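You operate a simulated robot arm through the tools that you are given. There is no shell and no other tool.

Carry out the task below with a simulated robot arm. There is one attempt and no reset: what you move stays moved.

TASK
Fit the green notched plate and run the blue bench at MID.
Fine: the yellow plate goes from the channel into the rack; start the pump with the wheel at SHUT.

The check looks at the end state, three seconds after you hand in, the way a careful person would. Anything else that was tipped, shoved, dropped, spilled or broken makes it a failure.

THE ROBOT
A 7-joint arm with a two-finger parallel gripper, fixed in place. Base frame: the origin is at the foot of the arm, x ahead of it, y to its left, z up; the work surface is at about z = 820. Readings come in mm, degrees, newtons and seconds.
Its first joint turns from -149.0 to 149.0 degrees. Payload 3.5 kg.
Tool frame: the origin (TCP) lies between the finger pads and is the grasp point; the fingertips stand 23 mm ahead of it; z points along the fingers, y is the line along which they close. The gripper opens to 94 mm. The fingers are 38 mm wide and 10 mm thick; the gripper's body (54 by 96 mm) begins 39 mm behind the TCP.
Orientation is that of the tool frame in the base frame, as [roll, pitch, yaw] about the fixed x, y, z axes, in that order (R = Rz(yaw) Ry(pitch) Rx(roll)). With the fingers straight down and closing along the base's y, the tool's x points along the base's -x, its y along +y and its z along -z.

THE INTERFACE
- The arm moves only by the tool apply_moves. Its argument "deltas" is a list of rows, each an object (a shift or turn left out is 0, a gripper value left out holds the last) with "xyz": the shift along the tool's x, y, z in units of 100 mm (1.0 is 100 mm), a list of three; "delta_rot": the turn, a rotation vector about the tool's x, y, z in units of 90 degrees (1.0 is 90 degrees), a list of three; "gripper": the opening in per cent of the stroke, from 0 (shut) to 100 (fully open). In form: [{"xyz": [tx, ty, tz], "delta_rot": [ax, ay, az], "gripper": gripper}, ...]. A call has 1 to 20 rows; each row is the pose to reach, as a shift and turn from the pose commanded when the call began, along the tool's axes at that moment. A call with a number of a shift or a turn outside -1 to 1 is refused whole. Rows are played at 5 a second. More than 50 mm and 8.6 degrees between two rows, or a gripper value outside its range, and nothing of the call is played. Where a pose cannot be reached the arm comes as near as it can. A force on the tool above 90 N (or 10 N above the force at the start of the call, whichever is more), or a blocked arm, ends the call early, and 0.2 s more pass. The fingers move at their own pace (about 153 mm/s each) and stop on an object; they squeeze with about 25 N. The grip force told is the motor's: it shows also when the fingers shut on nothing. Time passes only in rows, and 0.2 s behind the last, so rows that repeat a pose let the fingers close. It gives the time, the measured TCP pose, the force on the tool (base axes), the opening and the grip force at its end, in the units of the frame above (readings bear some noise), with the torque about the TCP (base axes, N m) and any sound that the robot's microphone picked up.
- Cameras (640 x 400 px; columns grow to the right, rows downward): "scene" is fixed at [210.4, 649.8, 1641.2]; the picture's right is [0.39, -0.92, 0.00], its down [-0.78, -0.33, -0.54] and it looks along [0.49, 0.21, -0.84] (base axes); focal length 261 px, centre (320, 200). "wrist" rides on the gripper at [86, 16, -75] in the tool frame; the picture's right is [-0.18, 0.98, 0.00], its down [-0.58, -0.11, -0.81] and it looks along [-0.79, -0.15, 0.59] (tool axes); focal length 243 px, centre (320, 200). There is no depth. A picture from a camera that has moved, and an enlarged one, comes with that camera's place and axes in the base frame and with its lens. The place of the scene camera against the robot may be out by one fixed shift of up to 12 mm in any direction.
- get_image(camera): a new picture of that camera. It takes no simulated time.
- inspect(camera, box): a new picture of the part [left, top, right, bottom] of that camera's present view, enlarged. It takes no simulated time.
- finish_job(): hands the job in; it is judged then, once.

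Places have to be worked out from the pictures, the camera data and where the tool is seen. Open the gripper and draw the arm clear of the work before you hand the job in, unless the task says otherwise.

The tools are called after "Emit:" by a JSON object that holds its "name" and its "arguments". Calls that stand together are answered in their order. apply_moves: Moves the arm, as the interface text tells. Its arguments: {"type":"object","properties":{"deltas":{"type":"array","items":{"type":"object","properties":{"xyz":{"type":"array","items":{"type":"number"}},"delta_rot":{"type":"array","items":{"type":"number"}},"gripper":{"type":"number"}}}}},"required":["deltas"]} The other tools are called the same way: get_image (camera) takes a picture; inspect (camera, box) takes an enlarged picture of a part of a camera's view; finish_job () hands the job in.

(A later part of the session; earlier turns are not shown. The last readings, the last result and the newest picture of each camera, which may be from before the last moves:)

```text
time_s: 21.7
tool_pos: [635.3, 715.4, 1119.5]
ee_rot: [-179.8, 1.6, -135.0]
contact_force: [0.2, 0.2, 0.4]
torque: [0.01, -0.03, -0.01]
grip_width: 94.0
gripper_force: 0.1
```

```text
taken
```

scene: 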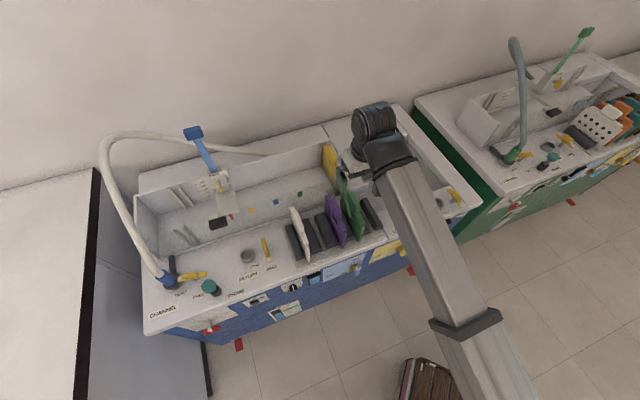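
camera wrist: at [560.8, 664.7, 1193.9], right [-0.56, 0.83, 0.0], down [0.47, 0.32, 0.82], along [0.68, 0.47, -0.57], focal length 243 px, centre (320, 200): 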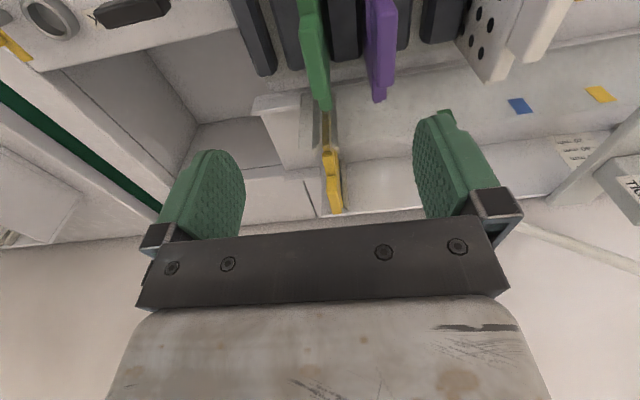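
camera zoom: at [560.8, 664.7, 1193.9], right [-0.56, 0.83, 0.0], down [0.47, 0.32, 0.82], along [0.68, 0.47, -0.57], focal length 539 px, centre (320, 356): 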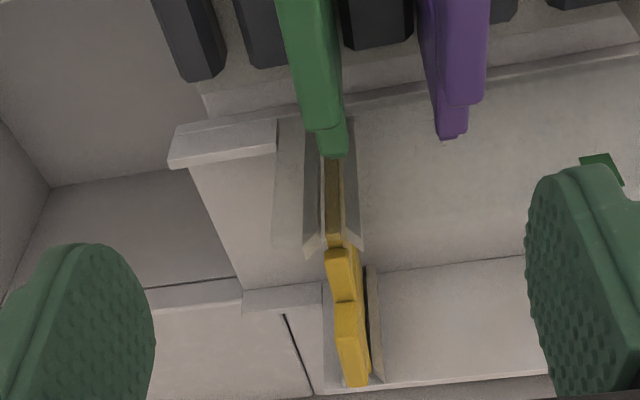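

I have a clear view of the yellow plate in its guides. I'll take matching zooms from the scene camera to triangulate its handle.

Emit:
{"name": "inspect", "arguments": {"camera": "scene", "box": [300, 130, 370, 220]}}

Emit:
{"name": "inspect", "arguments": {"camera": "wrist", "box": [280, 100, 380, 220]}}

```text
4.44 times, centred on (335, 175) of scene
camera zoom: at [210.4, 649.8, 1641.2], right [0.39, -0.92, 0.0], down [-0.78, -0.33, -0.54], along [0.49, 0.21, -0.84], focal length 1159 px, centre (253, 311)
```

zoom: 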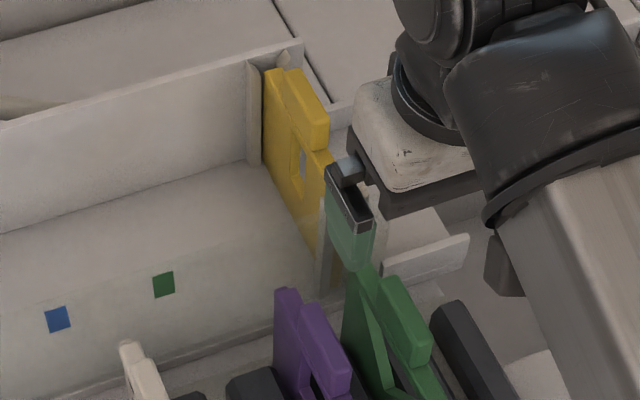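

```text
3.33 times, centred on (330, 160) of wrist
camera zoom: at [560.8, 664.7, 1193.9], right [-0.56, 0.83, 0.0], down [0.47, 0.32, 0.82], along [0.68, 0.47, -0.57], focal length 809 px, centre (287, 333)
```

zoom: 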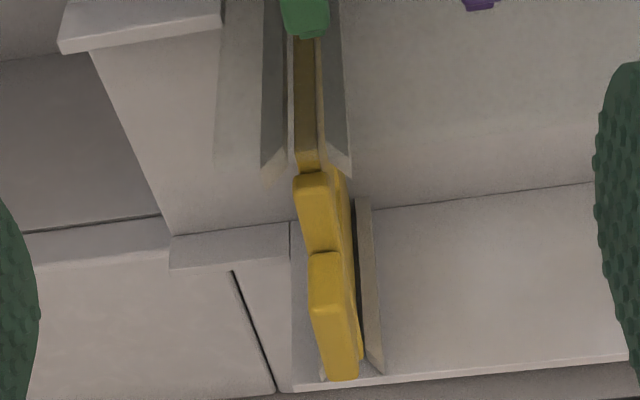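

Triangulation from the scene camera is weak, so I'll take a second wrist view from closer (n ≈ 1055, z ≈ 1070), staying above all plate tops (~973).

Emit:
{"name": "apply_moves", "arguments": {"deltas": [{"xyz": [-0.25, 0, 0.12]}, {"xyz": [-0.5, 0, 0.25]}, {"xyz": [-0.75, 0, 0.38]}, {"xyz": [-1.0, 0, 0.5]}]}}

Emit:
{"name": "get_image", "arguments": {"camera": "wrist"}}

Emit:
{"name": "inspect", "arguments": {"camera": "wrist", "box": [260, 80, 380, 220]}}

Emit:
{"name": "get_image", "arguments": {"camera": "scene"}}

```text
time_s: 22.7
tool_pos: [706.3, 785.6, 1072.9]
ee_rot: [-179.7, 1.6, -135.1]
contact_force: [0.0, 0.0, -0.7]
torque: [0.03, 0.02, -0.01]
grip_width: 94.0
gripper_force: 0.1
```

```text
taken
camera wrist: at [633.0, 736.1, 1146.6], right [-0.56, 0.83, 0.0], down [0.47, 0.32, 0.82], along [0.68, 0.46, -0.57], focal length 243 px, centre (320, 200)
```

wrist: 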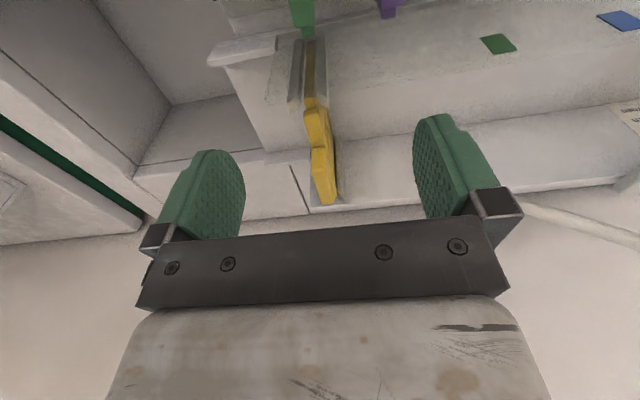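

```text
2.86 times, centred on (320, 150) of wrist
camera zoom: at [633.0, 736.1, 1146.6], right [-0.56, 0.83, 0.0], down [0.47, 0.32, 0.82], along [0.68, 0.46, -0.57], focal length 693 px, centre (320, 343)
```

zoom: 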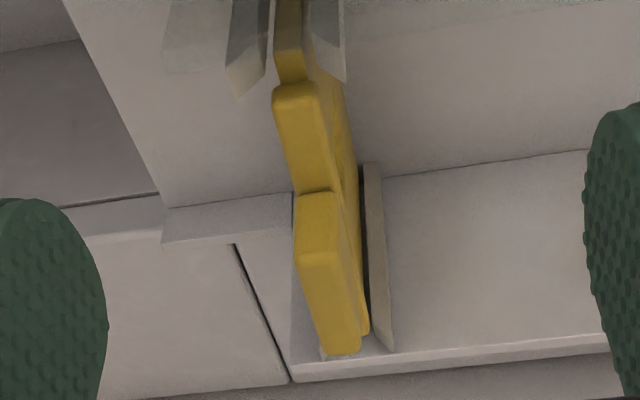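

```text
taken
```

scene: 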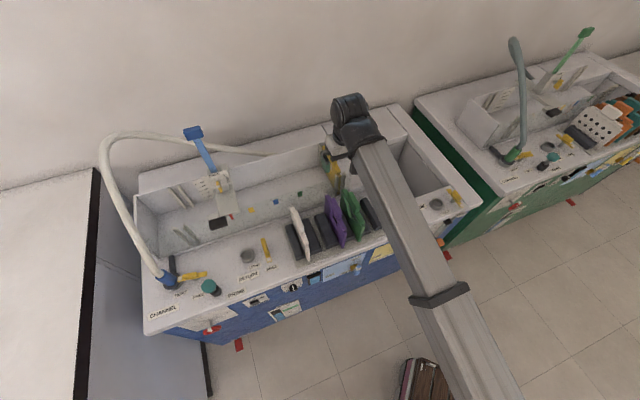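

Two wrist views agree: the yellow handle's top is at z ≈ 1002, spanning n ≈ 1125–1181, with s ≈ −43 (its centre at about n 1153). I'll move above it at z ≈ 1060 and check alignment.

Emit:
{"name": "apply_moves", "arguments": {"deltas": [{"xyz": [-0.25, -0.03, 0.03]}, {"xyz": [-0.5, -0.06, 0.07]}, {"xyz": [-0.75, -0.1, 0.11]}, {"xyz": [-0.97, -0.13, 0.15]}, {"xyz": [-0.97, -0.13, 0.15]}]}}

Emit:
{"name": "get_image", "arguments": {"camera": "wrist"}}

Emit:
{"name": "inspect", "arguments": {"camera": "wrist", "box": [240, 60, 400, 220]}}

Emit:
{"name": "get_image", "arguments": {"camera": "scene"}}

```text
time_s: 23.9
tool_pos: [784.3, 845.2, 1060.0]
ee_rot: [-179.8, 1.6, -135.1]
contact_force: [0.1, 0.6, 0.2]
torque: [-0.01, 0.03, 0.03]
grip_width: 94.1
gripper_force: 0.0
```

```text
taken
camera wrist: at [711.3, 795.3, 1133.3], right [-0.56, 0.83, 0.0], down [0.47, 0.32, 0.82], along [0.68, 0.46, -0.57], focal length 243 px, centre (320, 200)
```

wrist: 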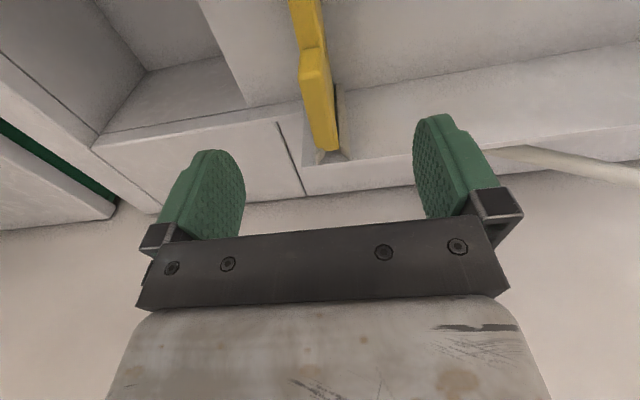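

```text
2.50 times, centred on (320, 140) of wrist
camera zoom: at [711.3, 795.3, 1133.3], right [-0.56, 0.83, 0.0], down [0.47, 0.32, 0.82], along [0.68, 0.46, -0.57], focal length 606 px, centre (320, 350)
```

zoom: 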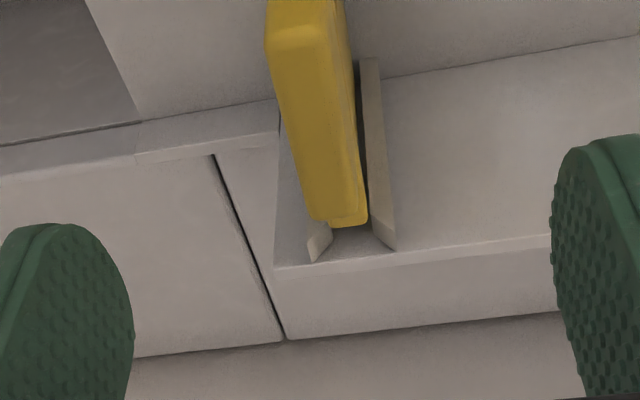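

```text
taken
```

scene: 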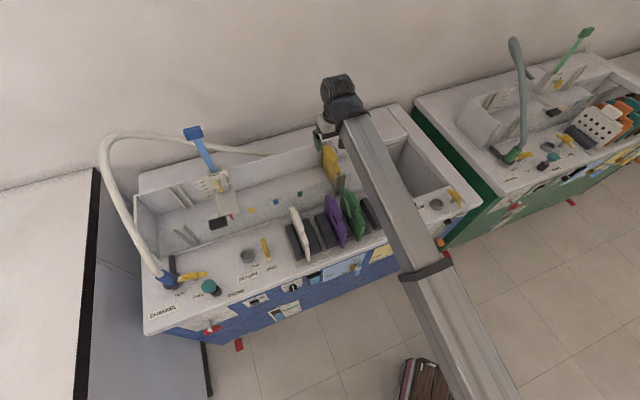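

All views agree on the yellow handle: top z ≈ 990, centre n ≈ 1168, s ≈ −41. Reach is fine with a vertical tool. I'll shift 13 mm outwards and 2 mm sideways, then go down with the fingers open on both sides of the handle.

Emit:
{"name": "apply_moves", "arguments": {"deltas": [{"xyz": [-0.12, -0.02, 0]}, {"xyz": [-0.12, -0.02, 0.2]}, {"xyz": [-0.12, -0.02, 0.4]}, {"xyz": [-0.12, -0.02, 0.55]}, {"xyz": [-0.12, -0.02, 0.55]}]}}

Emit:
{"name": "get_image", "arguments": {"camera": "wrist"}}

Emit:
{"name": "inspect", "arguments": {"camera": "scene", "box": [290, 80, 400, 220]}}

```text
time_s: 25.1
tool_pos: [796.5, 853.4, 1005.8]
ee_rot: [-179.8, 1.7, -135.0]
contact_force: [-0.2, -0.2, -0.1]
torque: [0.02, -0.02, 0.03]
grip_width: 93.8
gripper_force: 0.1
```

```text
taken
camera wrist: at [722.8, 802.7, 1079.6], right [-0.56, 0.83, 0.0], down [0.47, 0.32, 0.82], along [0.68, 0.47, -0.57], focal length 243 px, centre (320, 200)
```

wrist: 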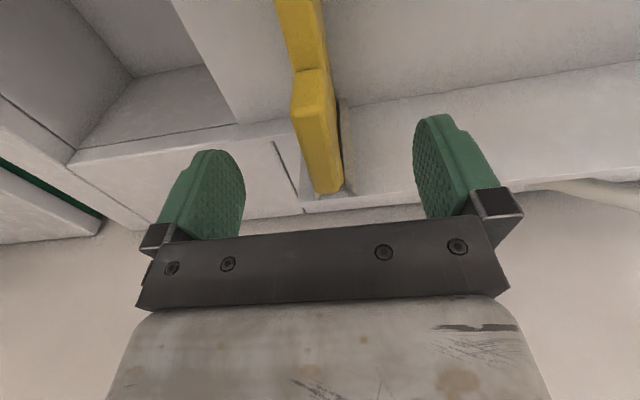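

```text
2.86 times, centred on (345, 150) of scene
camera zoom: at [210.4, 649.8, 1641.2], right [0.39, -0.92, 0.0], down [-0.78, -0.33, -0.54], along [0.49, 0.21, -0.84], focal length 745 px, centre (249, 343)
```

zoom: 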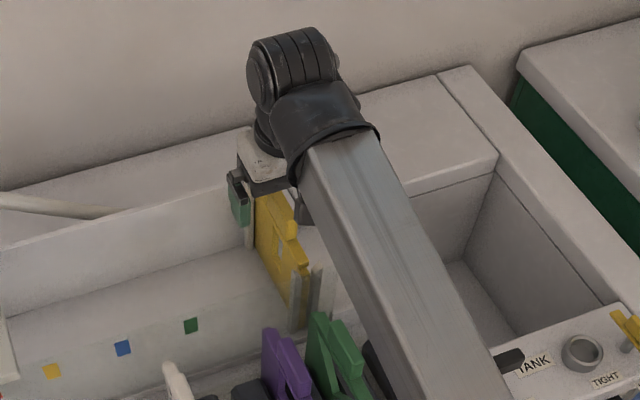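

Handle centre reads s ≈ −41.7 and top z ≈ 989; the TCP is at s −40.2, z 1006. I'll shift 1.5 mm, descend 27 mm, then close on the handle.

Emit:
{"name": "apply_moves", "arguments": {"deltas": [{"xyz": [0, 0.014, 0.14]}, {"xyz": [0, 0.014, 0.27]}, {"xyz": [0, 0.014, 0.27]}, {"xyz": [0, 0.014, 0.27], "gripper": 50}, {"xyz": [0, 0.014, 0.27], "gripper": 30}]}}

Emit:
{"name": "get_image", "arguments": {"camera": "wrist"}}

```text
time_s: 26.3
tool_pos: [796.8, 854.0, 980.9]
ee_rot: [-179.8, 1.7, -135.0]
contact_force: [0.6, -0.2, -1.2]
torque: [-0.02, -0.02, 0.0]
grip_width: 28.2
gripper_force: 0.1
```

```text
taken
camera wrist: at [722.2, 804.2, 1053.7], right [-0.56, 0.83, 0.0], down [0.47, 0.32, 0.82], along [0.68, 0.46, -0.57], focal length 243 px, centre (320, 200)
```

wrist: 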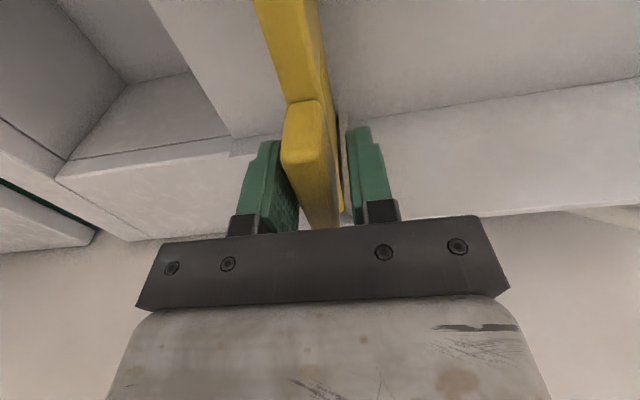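

The fingers straddle the handle at 28 mm opening. I'll close fully and give it time to grip.

Emit:
{"name": "apply_moves", "arguments": {"deltas": [{"gripper": 10}, {"gripper": 0}, {"gripper": 0}, {"gripper": 0}]}}

Emit:
{"name": "get_image", "arguments": {"camera": "wrist"}}

```text
time_s: 27.3
tool_pos: [796.5, 854.5, 980.2]
ee_rot: [-179.8, 1.6, -135.1]
contact_force: [0.0, -0.9, 0.7]
torque: [-0.08, -0.09, -0.01]
grip_width: 15.7
gripper_force: 24.9
```

```text
taken
camera wrist: at [722.3, 804.2, 1053.7], right [-0.56, 0.83, 0.0], down [0.47, 0.32, 0.82], along [0.68, 0.46, -0.57], focal length 243 px, centre (320, 200)
```

wrist: 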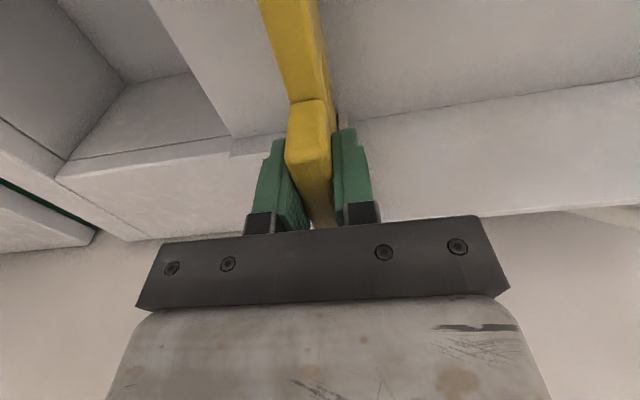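

Gripped at 15.7 mm with 25 N; the seated pose is s −41.0, n 1167.4, z 980.2. I'll lift straight up in steps, watching the force and the camera-to-forearm clearance.

Emit:
{"name": "apply_moves", "arguments": {"deltas": [{"xyz": [-0.003, 0, -0.1], "gripper": 0}, {"xyz": [-0.006, -0.001, -0.2], "gripper": 0}, {"xyz": [-0.009, -0.001, -0.32], "gripper": 0}, {"xyz": [-0.013, -0.002, -0.45], "gripper": 0}, {"xyz": [-0.017, -0.002, -0.6], "gripper": 0}]}}

Emit:
{"name": "inspect", "arguments": {"camera": "scene", "box": [260, 60, 440, 230]}}

Emit:
{"name": "get_image", "arguments": {"camera": "wrist"}}

```text
time_s: 28.5
tool_pos: [795.2, 854.8, 1039.9]
ee_rot: [-179.7, 1.6, -135.0]
contact_force: [-0.1, -0.3, -2.8]
torque: [0.02, 0.0, 0.06]
grip_width: 15.9
gripper_force: 25.0
```

```text
2.35 times, centred on (350, 145) of scene
camera zoom: at [210.4, 649.8, 1641.2], right [0.39, -0.92, 0.0], down [-0.78, -0.33, -0.54], along [0.49, 0.21, -0.84], focal length 614 px, centre (249, 329)
```

zoom: 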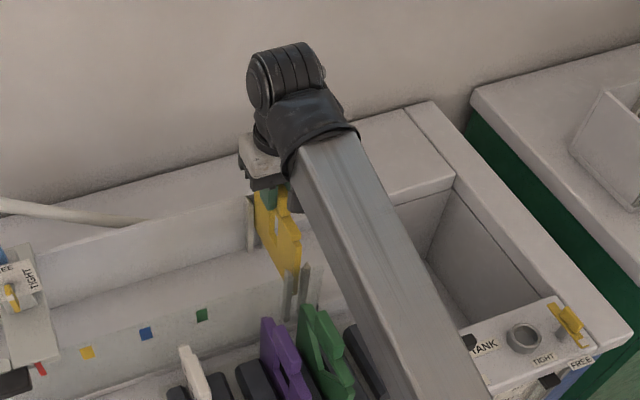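

```text
taken
camera wrist: at [722.2, 804.1, 1113.1], right [-0.56, 0.83, 0.0], down [0.47, 0.32, 0.82], along [0.68, 0.46, -0.57], focal length 243 px, centre (320, 200)
```

wrist: 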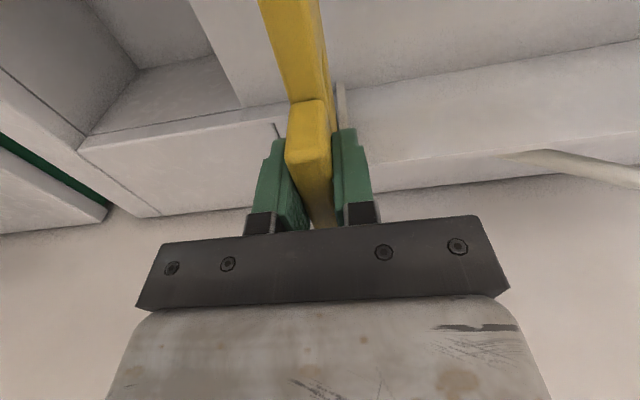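

The plate slides up freely (about 2.5 N weight). Continuing the lift another 60 mm.

Emit:
{"name": "apply_moves", "arguments": {"deltas": [{"xyz": [-0.003, 0, -0.12], "gripper": 0}, {"xyz": [-0.007, -0.001, -0.25], "gripper": 0}, {"xyz": [-0.011, -0.001, -0.38], "gripper": 0}, {"xyz": [-0.014, -0.002, -0.5], "gripper": 0}, {"xyz": [-0.017, -0.002, -0.62], "gripper": 0}]}}

Emit:
{"name": "inspect", "arguments": {"camera": "scene", "box": [260, 60, 440, 230]}}

Emit:
{"name": "get_image", "arguments": {"camera": "wrist"}}

```text
time_s: 29.7
tool_pos: [796.4, 852.9, 1100.2]
ee_rot: [-179.8, 1.4, -134.9]
contact_force: [-0.7, 0.4, -2.6]
torque: [-0.01, 0.0, 0.02]
grip_width: 15.7
gripper_force: 24.9
```

```text
2.35 times, centred on (350, 145) of scene
camera zoom: at [210.4, 649.8, 1641.2], right [0.39, -0.92, 0.0], down [-0.78, -0.33, -0.54], along [0.49, 0.21, -0.84], focal length 614 px, centre (249, 329)
```

zoom: 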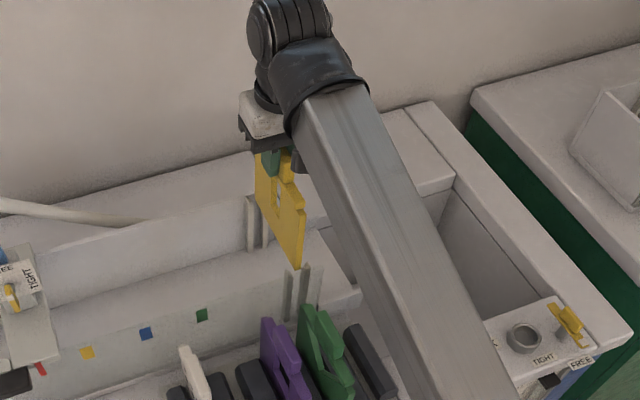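

```text
taken
camera wrist: at [722.4, 803.2, 1174.5], right [-0.56, 0.83, 0.0], down [0.47, 0.32, 0.82], along [0.68, 0.46, -0.57], focal length 243 px, centre (320, 200)
```

wrist: 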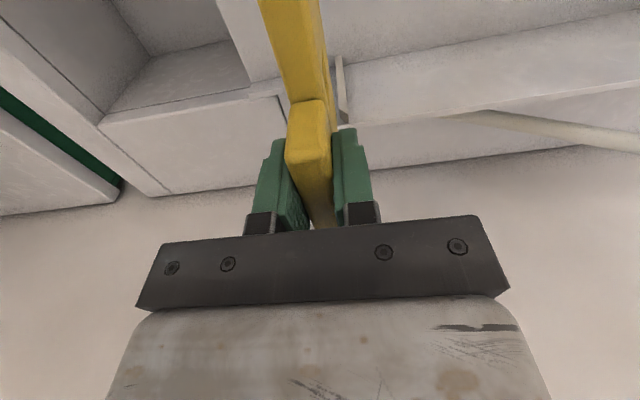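

The plate's lower edge is just at the guide tops. Lifting another 60 mm to be well clear before moving sideways.

Emit:
{"name": "apply_moves", "arguments": {"deltas": [{"xyz": [-0.003, 0, -0.12], "gripper": 0}, {"xyz": [-0.007, -0.001, -0.25], "gripper": 0}, {"xyz": [-0.011, -0.001, -0.38], "gripper": 0}, {"xyz": [-0.014, -0.002, -0.5], "gripper": 0}, {"xyz": [-0.017, -0.002, -0.62], "gripper": 0}]}}

Emit:
{"name": "inspect", "arguments": {"camera": "scene", "box": [260, 40, 440, 230]}}

Emit:
{"name": "get_image", "arguments": {"camera": "wrist"}}

```text
time_s: 30.9
tool_pos: [796.5, 855.2, 1163.2]
ee_rot: [-179.8, 1.6, -135.1]
contact_force: [-0.3, -0.5, -2.4]
torque: [0.0, -0.01, -0.01]
grip_width: 15.7
gripper_force: 25.4
```

```text
2.11 times, centred on (350, 135) of scene
camera zoom: at [210.4, 649.8, 1641.2], right [0.39, -0.92, 0.0], down [-0.78, -0.33, -0.54], along [0.49, 0.21, -0.84], focal length 549 px, centre (257, 337)
```

zoom: 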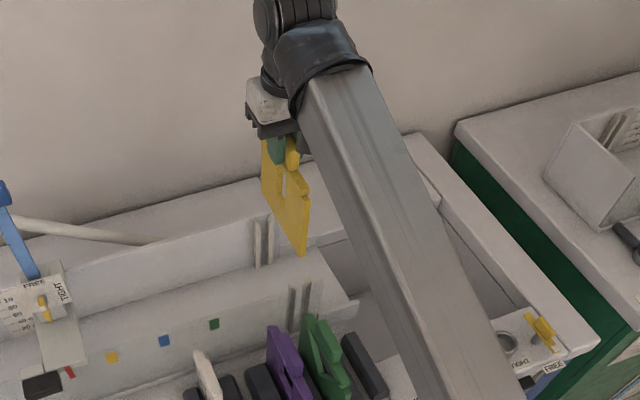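

```text
taken
camera wrist: at [722.4, 804.1, 1237.6], right [-0.56, 0.83, 0.0], down [0.47, 0.32, 0.82], along [0.68, 0.46, -0.57], focal length 243 px, centre (320, 200)
```

wrist: 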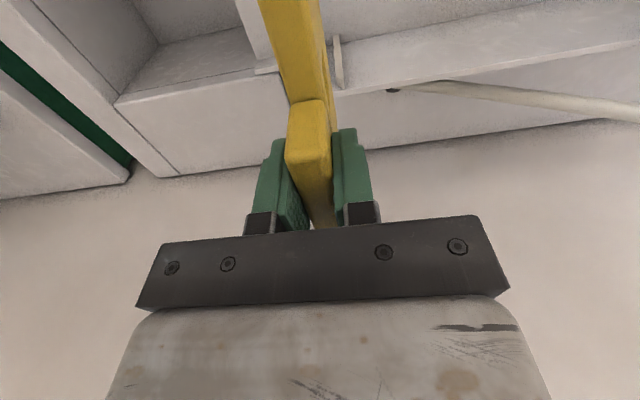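

The yellow plate is clear and held steady. From earlier views, the rack slots (plate centres) sit near s ≈ 12 (empty), −49 (green), −111 (purple), −172 (empty) and about −234 (white). I'll take the yellow to the empty slot at s ≈ 12, moving sideways first, then back.

Emit:
{"name": "apply_moves", "arguments": {"deltas": [{"xyz": [0, -0.18, 0], "gripper": 0}, {"xyz": [0, -0.36, 0], "gripper": 0}, {"xyz": [0, -0.53, 0], "gripper": 0}]}}

Emit:
{"name": "apply_moves", "arguments": {"deltas": [{"xyz": [0.3, -0.53, 0.02], "gripper": 0}, {"xyz": [0.3, 0, 0.05], "gripper": 0}]}}

```text
time_s: 31.7
tool_pos: [834.3, 816.8, 1164.9]
ee_rot: [-179.7, 1.6, -135.0]
contact_force: [-0.4, 0.3, -2.6]
torque: [0.02, -0.01, -0.03]
grip_width: 15.8
gripper_force: 25.1
```

```text
refused: row 1 steps farther than a row can; nothing moved
```

Now at s ≈ 12.4 (my second call was mistyped and refused, so nothing moved). I'll draw back along n towards the rack, keeping height.

Emit:
{"name": "apply_moves", "arguments": {"deltas": [{"xyz": [0.25, 0, 0.04], "gripper": 0}, {"xyz": [0.5, 0, 0.08], "gripper": 0}, {"xyz": [0.75, 0, 0.12], "gripper": 0}, {"xyz": [1.0, 0, 0.16], "gripper": 0}]}}

Emit:
{"name": "apply_moves", "arguments": {"deltas": [{"xyz": [0.25, 0, 0.04], "gripper": 0}, {"xyz": [0.5, 0, 0.08], "gripper": 0}, {"xyz": [0.75, 0, 0.1], "gripper": 0}, {"xyz": [0.93, 0, 0.12], "gripper": 0}]}}

Emit:
{"name": "get_image", "arguments": {"camera": "wrist"}}

Emit:
{"name": "get_image", "arguments": {"camera": "scene"}}

Emit:
{"name": "inspect", "arguments": {"camera": "wrist", "box": [200, 0, 440, 220]}}

```text
time_s: 32.7
tool_pos: [763.7, 745.7, 1146.0]
ee_rot: [-179.9, 1.4, -135.0]
contact_force: [1.0, -0.3, -2.2]
torque: [-0.02, -0.05, 0.0]
grip_width: 15.8
gripper_force: 24.9
```

```text
time_s: 33.7
tool_pos: [696.8, 679.5, 1129.5]
ee_rot: [-179.9, 1.6, -135.0]
contact_force: [-0.6, -0.7, -2.3]
torque: [-0.01, -0.01, 0.01]
grip_width: 15.9
gripper_force: 25.3
```

```text
taken
camera wrist: at [623.5, 629.8, 1203.4], right [-0.56, 0.83, 0.0], down [0.47, 0.32, 0.82], along [0.68, 0.46, -0.57], focal length 243 px, centre (320, 200)
```

wrist: 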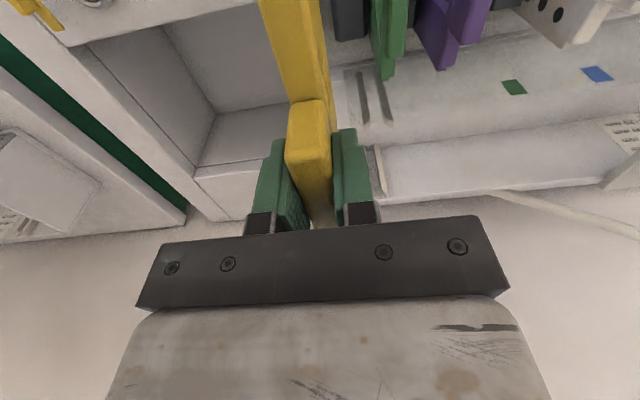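

```text
taken
```

scene: 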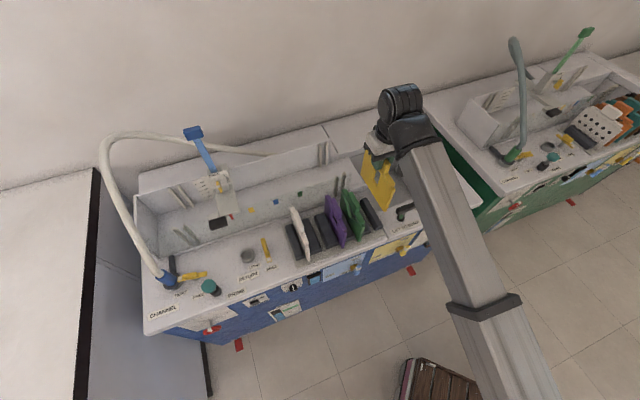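

```text
1.82 times, centred on (320, 110) of wrist
camera zoom: at [623.5, 629.8, 1203.4], right [-0.56, 0.83, 0.0], down [0.47, 0.32, 0.82], along [0.68, 0.46, -0.57], focal length 441 px, centre (320, 364)
```

zoom: 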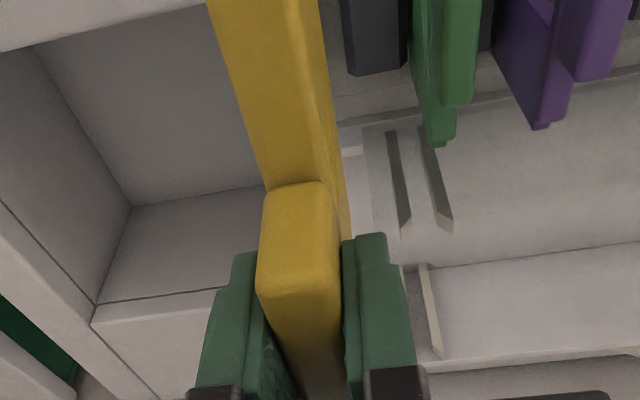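

TCP is at s 12.2, n 973.2 and aligned with the empty slot by calculation. I'll descend 100 mm and check the plate against the slot with the scene camera before entering.

Emit:
{"name": "apply_moves", "arguments": {"deltas": [{"xyz": [0.007, 0, 0.25], "gripper": 0}, {"xyz": [0.014, 0.001, 0.5], "gripper": 0}, {"xyz": [0.02, 0.002, 0.7], "gripper": 0}, {"xyz": [0.028, 0.003, 1.0], "gripper": 0}]}}

Emit:
{"name": "inspect", "arguments": {"camera": "scene", "box": [310, 140, 430, 260]}}

Emit:
{"name": "get_image", "arguments": {"camera": "wrist"}}

```text
time_s: 34.7
tool_pos: [697.3, 681.5, 1029.2]
ee_rot: [-179.8, 1.7, -135.0]
contact_force: [-0.6, 0.4, -2.2]
torque: [0.01, -0.03, 0.0]
grip_width: 15.9
gripper_force: 24.7
```

```text
3.33 times, centred on (370, 200) of scene
camera zoom: at [210.4, 649.8, 1641.2], right [0.39, -0.92, 0.0], down [-0.78, -0.33, -0.54], along [0.49, 0.21, -0.84], focal length 870 px, centre (153, 200)
```

zoom: 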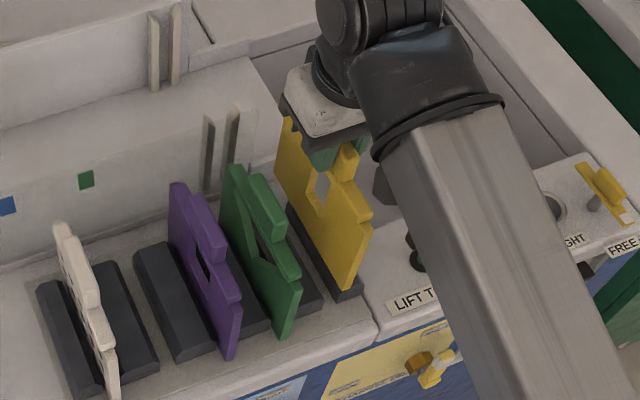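

```text
taken
camera wrist: at [623.7, 632.3, 1103.5], right [-0.56, 0.83, 0.0], down [0.47, 0.32, 0.82], along [0.68, 0.47, -0.57], focal length 243 px, centre (320, 200)
```

wrist: 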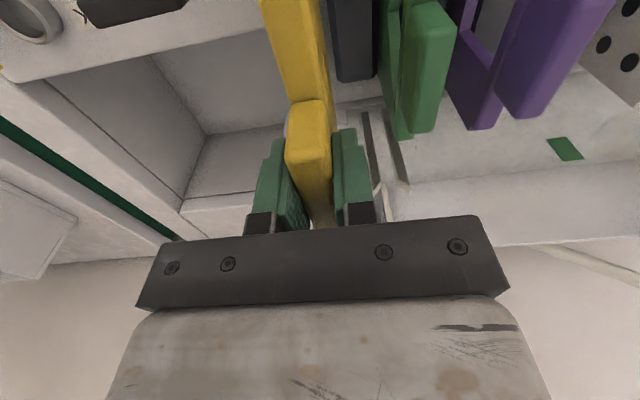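

The plate hangs over the right-hand slot, now at s 11.2, close to the slot centre estimate of 11. I'll lower it slowly towards the bars, watching force and torque.

Emit:
{"name": "apply_moves", "arguments": {"deltas": [{"xyz": [0.003, 0, 0.12], "gripper": 0}, {"xyz": [0.006, 0.001, 0.24], "gripper": 0}, {"xyz": [0.009, 0.001, 0.34], "gripper": 0}, {"xyz": [0.011, 0.001, 0.42], "gripper": 0}]}}

Emit:
{"name": "inspect", "arguments": {"camera": "scene", "box": [330, 160, 410, 250]}}

```text
time_s: 35.7
tool_pos: [697.0, 681.4, 988.1]
ee_rot: [-179.8, 1.6, -135.0]
contact_force: [0.0, -0.2, -2.9]
torque: [-0.03, 0.03, 0.0]
grip_width: 15.8
gripper_force: 25.3
```

```text
4.44 times, centred on (370, 205) of scene
camera zoom: at [210.4, 649.8, 1641.2], right [0.39, -0.92, 0.0], down [-0.78, -0.33, -0.54], along [0.49, 0.21, -0.84], focal length 1159 px, centre (98, 178)
```

zoom: 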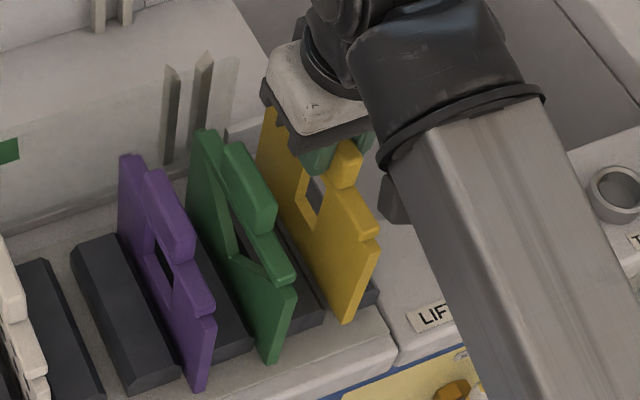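

Compared with purple and green, the yellow plate needs roughly 10 mm more to reach seat height. I'll lower in small steps and read the force each time.

Emit:
{"name": "apply_moves", "arguments": {"deltas": [{"xyz": [0.001, 0, 0.04], "gripper": 0}, {"xyz": [0.002, 0, 0.08], "gripper": 0}]}}

Emit:
{"name": "apply_moves", "arguments": {"deltas": [{"xyz": [0.001, 0, 0.03], "gripper": 0}, {"xyz": [0.002, 0, 0.06], "gripper": 0}]}}

```text
time_s: 36.3
tool_pos: [696.5, 681.2, 981.5]
ee_rot: [-179.8, 1.5, -135.1]
contact_force: [-0.4, -0.2, -1.7]
torque: [0.02, 0.02, 0.0]
grip_width: 15.9
gripper_force: 24.7
```

```text
time_s: 36.9
tool_pos: [698.5, 682.0, 974.4]
ee_rot: [-179.8, 1.7, -134.9]
contact_force: [0.0, 0.5, -3.0]
torque: [0.03, 0.01, 0.02]
grip_width: 15.8
gripper_force: 25.0
```

No contact yet at z 974; continuing down gently in small calls.

Emit:
{"name": "apply_moves", "arguments": {"deltas": [{"xyz": [0.001, 0, 0.03], "gripper": 0}, {"xyz": [0.002, 0, 0.06], "gripper": 0}]}}

Emit:
{"name": "inspect", "arguments": {"camera": "scene", "box": [330, 160, 410, 250]}}

Emit:
{"name": "get_image", "arguments": {"camera": "wrist"}}

```text
time_s: 37.5
tool_pos: [697.9, 682.0, 968.8]
ee_rot: [-179.9, 1.6, -135.0]
contact_force: [2.2, 1.2, 7.4]
torque: [-0.37, 0.47, -0.01]
grip_width: 15.7
gripper_force: 24.8
```

```text
4.44 times, centred on (370, 205) of scene
camera zoom: at [210.4, 649.8, 1641.2], right [0.39, -0.92, 0.0], down [-0.78, -0.33, -0.54], along [0.49, 0.21, -0.84], focal length 1159 px, centre (98, 178)
```

zoom: 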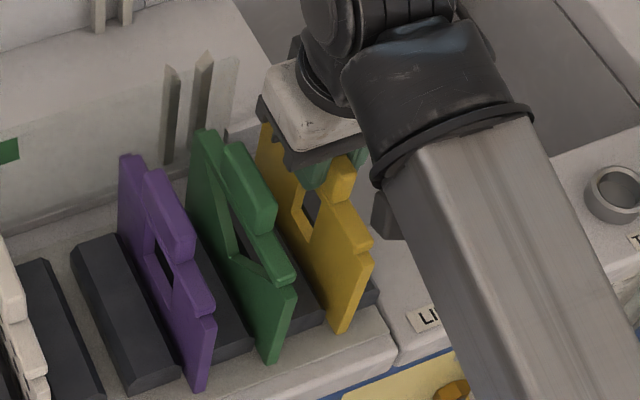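

```text
taken
camera wrist: at [623.9, 631.1, 1042.7], right [-0.56, 0.83, 0.0], down [0.47, 0.32, 0.82], along [0.68, 0.47, -0.57], focal length 243 px, centre (320, 200)
```

wrist: 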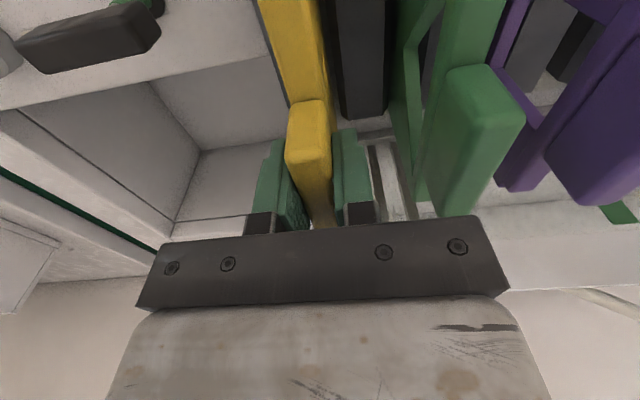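

Contact: about 10 N upward, with the torque indicating it's near the plate's front-bottom corner. Before releasing I need to know whether it's seated in the slot or resting on something, so I'll zoom in.

Emit:
{"name": "inspect", "arguments": {"camera": "scene", "box": [345, 185, 405, 245]}}

Emit:
{"name": "inspect", "arguments": {"camera": "wrist", "box": [240, 0, 440, 160]}}

```text
6.67 times, centred on (375, 215) of scene
camera zoom: at [210.4, 649.8, 1641.2], right [0.39, -0.92, 0.0], down [-0.78, -0.33, -0.54], along [0.49, 0.21, -0.84], focal length 1739 px, centre (-47, 100)
```

zoom: 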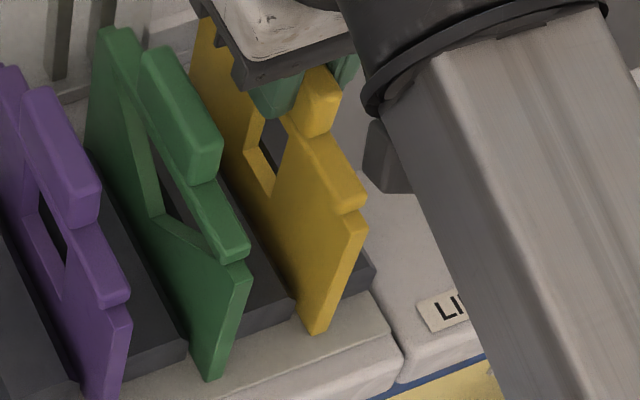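

```text
2.50 times, centred on (340, 80) of wrist
camera zoom: at [623.9, 631.1, 1042.7], right [-0.56, 0.83, 0.0], down [0.47, 0.32, 0.82], along [0.68, 0.47, -0.57], focal length 606 px, centre (270, 500)
```

zoom: 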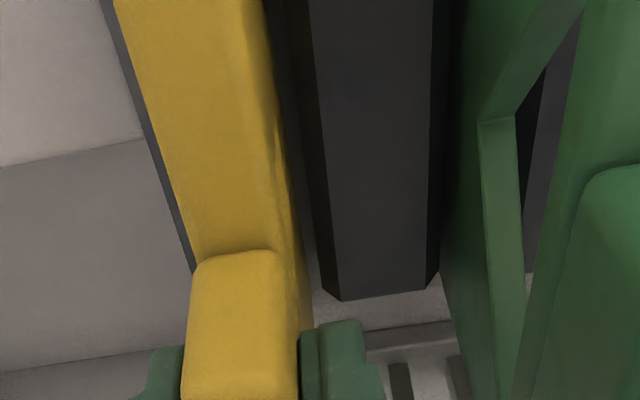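

The scene zoom shows yellow evenly spaced and vertical beside green, standing on the rack base between the last two bars. I'll press down 2 mm more to confirm it's bottomed.

Emit:
{"name": "apply_moves", "arguments": {"deltas": [{"xyz": [0, 0, 0.02], "gripper": 0}, {"xyz": [0, 0, 0.02], "gripper": 0}]}}

```text
time_s: 38.1
tool_pos: [697.4, 681.0, 967.0]
ee_rot: [-179.8, 1.8, -134.9]
contact_force: [1.2, 1.1, 23.8]
torque: [0.11, 0.02, 0.01]
grip_width: 16.0
gripper_force: 25.5
```

Fully bottomed: 24 N with no torque, at z 967. I'll unload 1.5 mm and open to about 45 mm (green is far enough away).

Emit:
{"name": "apply_moves", "arguments": {"deltas": [{"xyz": [0, 0, -0.02], "gripper": 0}, {"xyz": [0, 0, -0.02], "gripper": 20}, {"xyz": [0, 0, -0.02], "gripper": 35}, {"xyz": [0, 0, -0.02], "gripper": 48}, {"xyz": [0, 0, -0.02], "gripper": 48}]}}

Emit:
{"name": "get_image", "arguments": {"camera": "wrist"}}

Emit:
{"name": "inspect", "arguments": {"camera": "scene", "box": [330, 160, 410, 250]}}

```text
time_s: 39.3
tool_pos: [698.1, 680.7, 966.9]
ee_rot: [-179.9, 1.6, -135.0]
contact_force: [-0.5, 0.0, -0.3]
torque: [0.0, -0.01, 0.02]
grip_width: 45.5
gripper_force: 0.1
```

```text
taken
camera wrist: at [624.1, 630.6, 1041.3], right [-0.56, 0.83, 0.0], down [0.47, 0.32, 0.82], along [0.68, 0.46, -0.57], focal length 243 px, centre (320, 200)
```

wrist: 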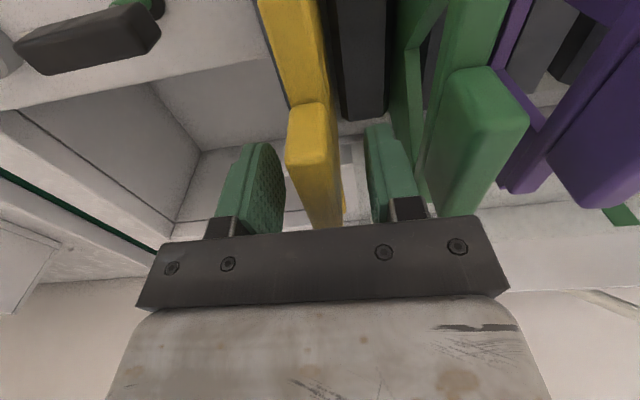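

```text
4.44 times, centred on (370, 205) of scene
camera zoom: at [210.4, 649.8, 1641.2], right [0.39, -0.92, 0.0], down [-0.78, -0.33, -0.54], along [0.49, 0.21, -0.84], focal length 1159 px, centre (98, 178)
```

zoom: 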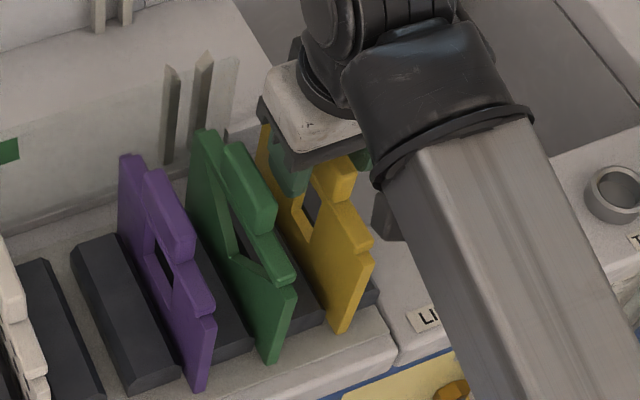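

Released and the yellow plate stands on its own. I'll rise straight up 90 mm.

Emit:
{"name": "apply_moves", "arguments": {"deltas": [{"xyz": [-0.005, 0, -0.15], "gripper": 48}, {"xyz": [-0.01, -0.001, -0.35], "gripper": 48}, {"xyz": [-0.018, -0.002, -0.65], "gripper": 48}, {"xyz": [-0.025, -0.003, -0.9], "gripper": 48}]}}

Emit:
{"name": "apply_moves", "arguments": {"deltas": [{"xyz": [0, 0.25, 0], "gripper": 48}, {"xyz": [0, 0.45, 0], "gripper": 48}, {"xyz": [0, 0.63, 0], "gripper": 48}, {"xyz": [0, 0.63, 0], "gripper": 48}]}}

Emit:
{"name": "get_image", "arguments": {"camera": "wrist"}}

Emit:
{"name": "inspect", "arguments": {"camera": "wrist", "box": [200, 0, 440, 220]}}

Emit:
{"name": "inspect", "arguments": {"camera": "scene", "box": [310, 140, 430, 260]}}

```text
time_s: 40.3
tool_pos: [697.4, 681.9, 1057.4]
ee_rot: [-179.8, 1.6, -135.1]
contact_force: [-0.1, 0.3, 0.6]
torque: [0.01, 0.0, -0.03]
grip_width: 45.3
gripper_force: 0.1
```

```text
time_s: 41.3
tool_pos: [651.3, 725.4, 1056.5]
ee_rot: [-179.8, 1.6, -135.0]
contact_force: [0.2, 1.2, 0.3]
torque: [-0.01, -0.02, 0.0]
grip_width: 45.1
gripper_force: 0.1
```

```text
taken
camera wrist: at [578.4, 675.0, 1131.0], right [-0.56, 0.83, 0.0], down [0.47, 0.32, 0.82], along [0.68, 0.46, -0.57], focal length 243 px, centre (320, 200)
```

wrist: 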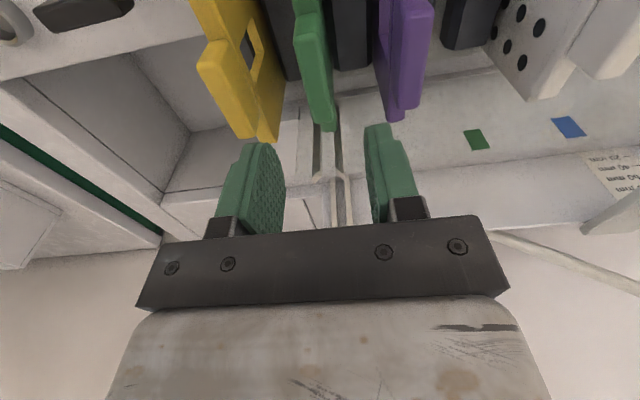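

```text
1.82 times, centred on (320, 110) of wrist
camera zoom: at [578.4, 675.0, 1131.0], right [-0.56, 0.83, 0.0], down [0.47, 0.32, 0.82], along [0.68, 0.46, -0.57], focal length 441 px, centre (320, 364)
```

zoom: 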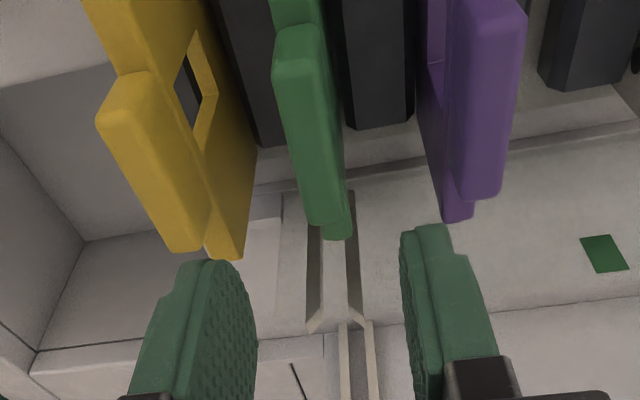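

```text
3.33 times, centred on (370, 200) of scene
camera zoom: at [210.4, 649.8, 1641.2], right [0.39, -0.92, 0.0], down [-0.78, -0.33, -0.54], along [0.49, 0.21, -0.84], focal length 870 px, centre (153, 200)
```

zoom: 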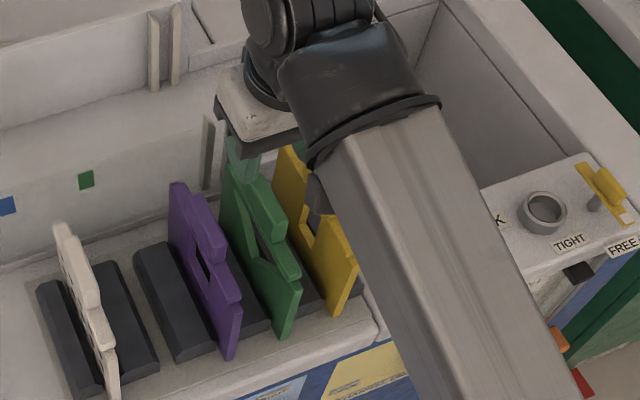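

Green's handle centre is at s ≈ −51, n ≈ 974, with its top near z ≈ 976. I'll correct 1.2 mm sideways, descend with the fingers at 45 mm (neighbours clear) and then check.

Emit:
{"name": "apply_moves", "arguments": {"deltas": [{"xyz": [0.006, -0.012, 0.22], "gripper": 48}, {"xyz": [0.012, -0.012, 0.45], "gripper": 48}, {"xyz": [0.018, -0.012, 0.65], "gripper": 48}, {"xyz": [0.025, -0.012, 0.89], "gripper": 48}, {"xyz": [0.025, -0.012, 0.89], "gripper": 30}]}}

Emit:
{"name": "get_image", "arguments": {"camera": "wrist"}}

```text
time_s: 42.5
tool_pos: [654.3, 724.6, 968.4]
ee_rot: [-179.8, 1.6, -135.0]
contact_force: [-0.3, 0.8, -0.3]
torque: [0.0, -0.02, -0.01]
grip_width: 28.1
gripper_force: 0.1
```

```text
taken
camera wrist: at [580.0, 674.2, 1042.4], right [-0.56, 0.83, 0.0], down [0.47, 0.32, 0.82], along [0.68, 0.47, -0.57], focal length 243 px, centre (320, 200)
```

wrist: 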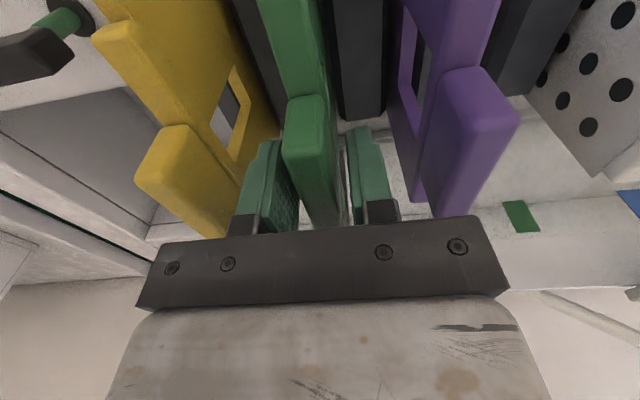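

The handle sits between the pads just as yellow's did. Closing to grip.

Emit:
{"name": "apply_moves", "arguments": {"deltas": [{"gripper": 15}, {"gripper": 0}, {"gripper": 0}, {"gripper": 0}]}}

Emit:
{"name": "get_image", "arguments": {"camera": "wrist"}}

```text
time_s: 43.5
tool_pos: [653.2, 724.5, 969.4]
ee_rot: [-179.8, 1.6, -135.0]
contact_force: [-0.2, 0.1, -1.1]
torque: [0.09, -0.03, 0.01]
grip_width: 15.9
gripper_force: 25.0
```

```text
taken
camera wrist: at [580.0, 674.2, 1042.5], right [-0.56, 0.83, 0.0], down [0.47, 0.32, 0.82], along [0.68, 0.46, -0.57], focal length 243 px, centre (320, 200)
```

wrist: 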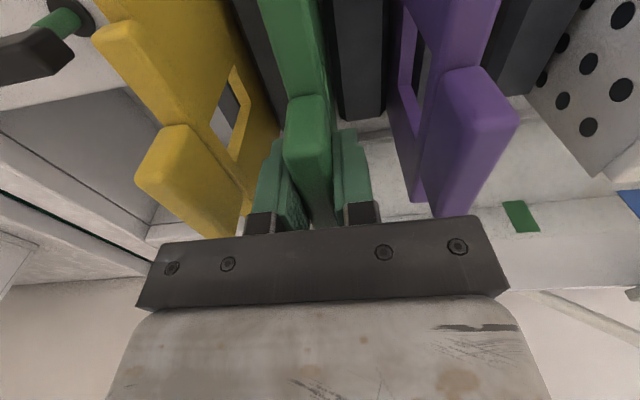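

Green is gripped at 15.9 mm. I'll lift it straight up out of the rack in steps.

Emit:
{"name": "apply_moves", "arguments": {"deltas": [{"xyz": [-0.003, 0, -0.1], "gripper": 0}, {"xyz": [-0.006, -0.001, -0.2], "gripper": 0}, {"xyz": [-0.01, -0.001, -0.35], "gripper": 0}, {"xyz": [-0.014, -0.002, -0.5], "gripper": 0}, {"xyz": [-0.02, -0.002, -0.7], "gripper": 0}, {"xyz": [-0.025, -0.003, -0.9], "gripper": 0}]}}

Emit:
{"name": "apply_moves", "arguments": {"deltas": [{"xyz": [-0.007, -0.001, -0.25], "gripper": 0}, {"xyz": [-0.014, -0.001, -0.5], "gripper": 0}, {"xyz": [-0.02, -0.002, -0.72], "gripper": 0}, {"xyz": [-0.02, -0.002, -0.72], "gripper": 0}]}}

Emit:
{"name": "inspect", "arguments": {"camera": "wrist", "box": [200, 0, 440, 220]}}

Emit:
{"name": "inspect", "arguments": {"camera": "scene", "box": [290, 100, 430, 260]}}

```text
time_s: 44.9
tool_pos: [655.0, 724.5, 1057.4]
ee_rot: [-179.9, 1.5, -135.1]
contact_force: [-0.3, 0.5, -3.1]
torque: [0.0, 0.02, 0.01]
grip_width: 15.9
gripper_force: 24.7
```

```text
time_s: 45.9
tool_pos: [653.1, 722.9, 1131.6]
ee_rot: [-179.8, 1.6, -135.1]
contact_force: [-0.8, -0.4, -2.0]
torque: [0.04, -0.03, -0.02]
grip_width: 16.0
gripper_force: 24.9
```

```text
1.82 times, centred on (320, 110) of wrist
camera zoom: at [580.2, 674.1, 1205.3], right [-0.56, 0.83, 0.0], down [0.47, 0.32, 0.82], along [0.68, 0.46, -0.57], focal length 441 px, centre (320, 364)
```

zoom: 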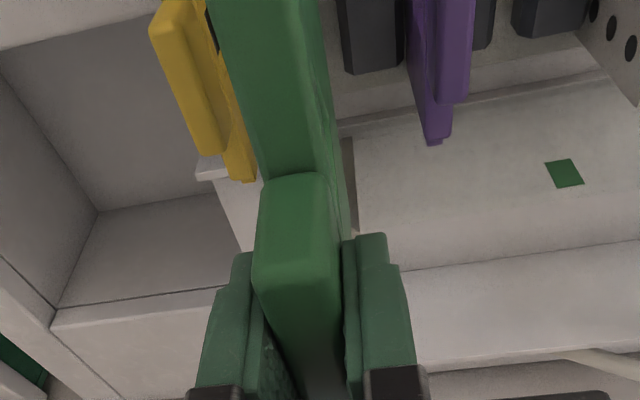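

```text
2.50 times, centred on (360, 180) of scene
camera zoom: at [210.4, 649.8, 1641.2], right [0.39, -0.92, 0.0], down [-0.78, -0.33, -0.54], along [0.49, 0.21, -0.84], focal length 652 px, centre (220, 250)
```

zoom: 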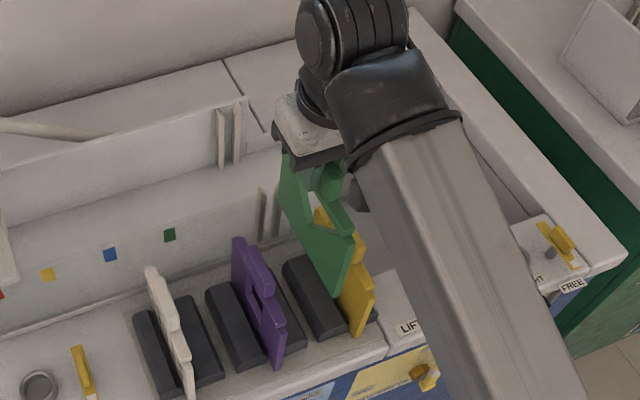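

Green is out and clear. Its position in the grip matches yellow's within about 1.5 mm, so the same seat pose (s −41, n 1167.3) applies with z ≈ 982. I'll carry it outwards over the channel at height.

Emit:
{"name": "apply_moves", "arguments": {"deltas": [{"xyz": [-0.1, -0.01, -0.12], "gripper": 0}, {"xyz": [-0.3, -0.02, -0.22], "gripper": 0}, {"xyz": [-0.55, -0.03, -0.25], "gripper": 0}, {"xyz": [-0.8, -0.04, -0.27], "gripper": 0}, {"xyz": [-1.0, -0.05, -0.28], "gripper": 0}]}}

Emit:
{"name": "apply_moves", "arguments": {"deltas": [{"xyz": [-0.25, -0.01, 0], "gripper": 0}, {"xyz": [-0.5, -0.02, 0], "gripper": 0}, {"xyz": [-0.75, -0.03, 0], "gripper": 0}, {"xyz": [-0.94, -0.034, 0], "gripper": 0}, {"xyz": [-0.94, -0.034, 0], "gripper": 0}]}}

Emit:
{"name": "get_image", "arguments": {"camera": "wrist"}}

Emit:
{"name": "inspect", "arguments": {"camera": "scene", "box": [260, 40, 440, 230]}}

```text
time_s: 47.1
tool_pos: [727.2, 792.3, 1162.2]
ee_rot: [-179.8, 1.6, -134.9]
contact_force: [0.6, -0.2, -2.8]
torque: [-0.02, -0.04, -0.03]
grip_width: 15.8
gripper_force: 25.1
```

```text
time_s: 48.3
tool_pos: [796.9, 854.2, 1164.9]
ee_rot: [-179.9, 1.6, -135.0]
contact_force: [-0.7, 0.0, -2.6]
torque: [0.01, 0.0, -0.01]
grip_width: 16.3
gripper_force: 25.1
```

```text
taken
camera wrist: at [723.0, 804.4, 1238.5], right [-0.56, 0.83, 0.0], down [0.47, 0.32, 0.82], along [0.68, 0.46, -0.57], focal length 243 px, centre (320, 200)
```

wrist: 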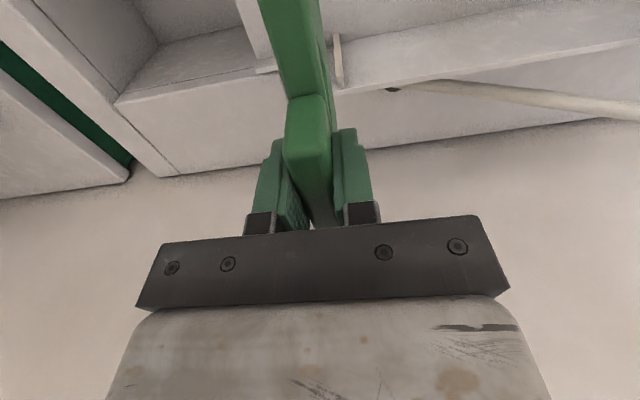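

```text
2.11 times, centred on (350, 135) of scene
camera zoom: at [210.4, 649.8, 1641.2], right [0.39, -0.92, 0.0], down [-0.78, -0.33, -0.54], along [0.49, 0.21, -0.84], focal length 549 px, centre (257, 337)
```

zoom: 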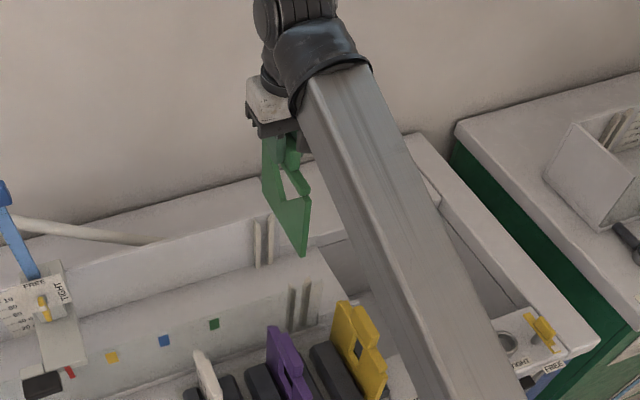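

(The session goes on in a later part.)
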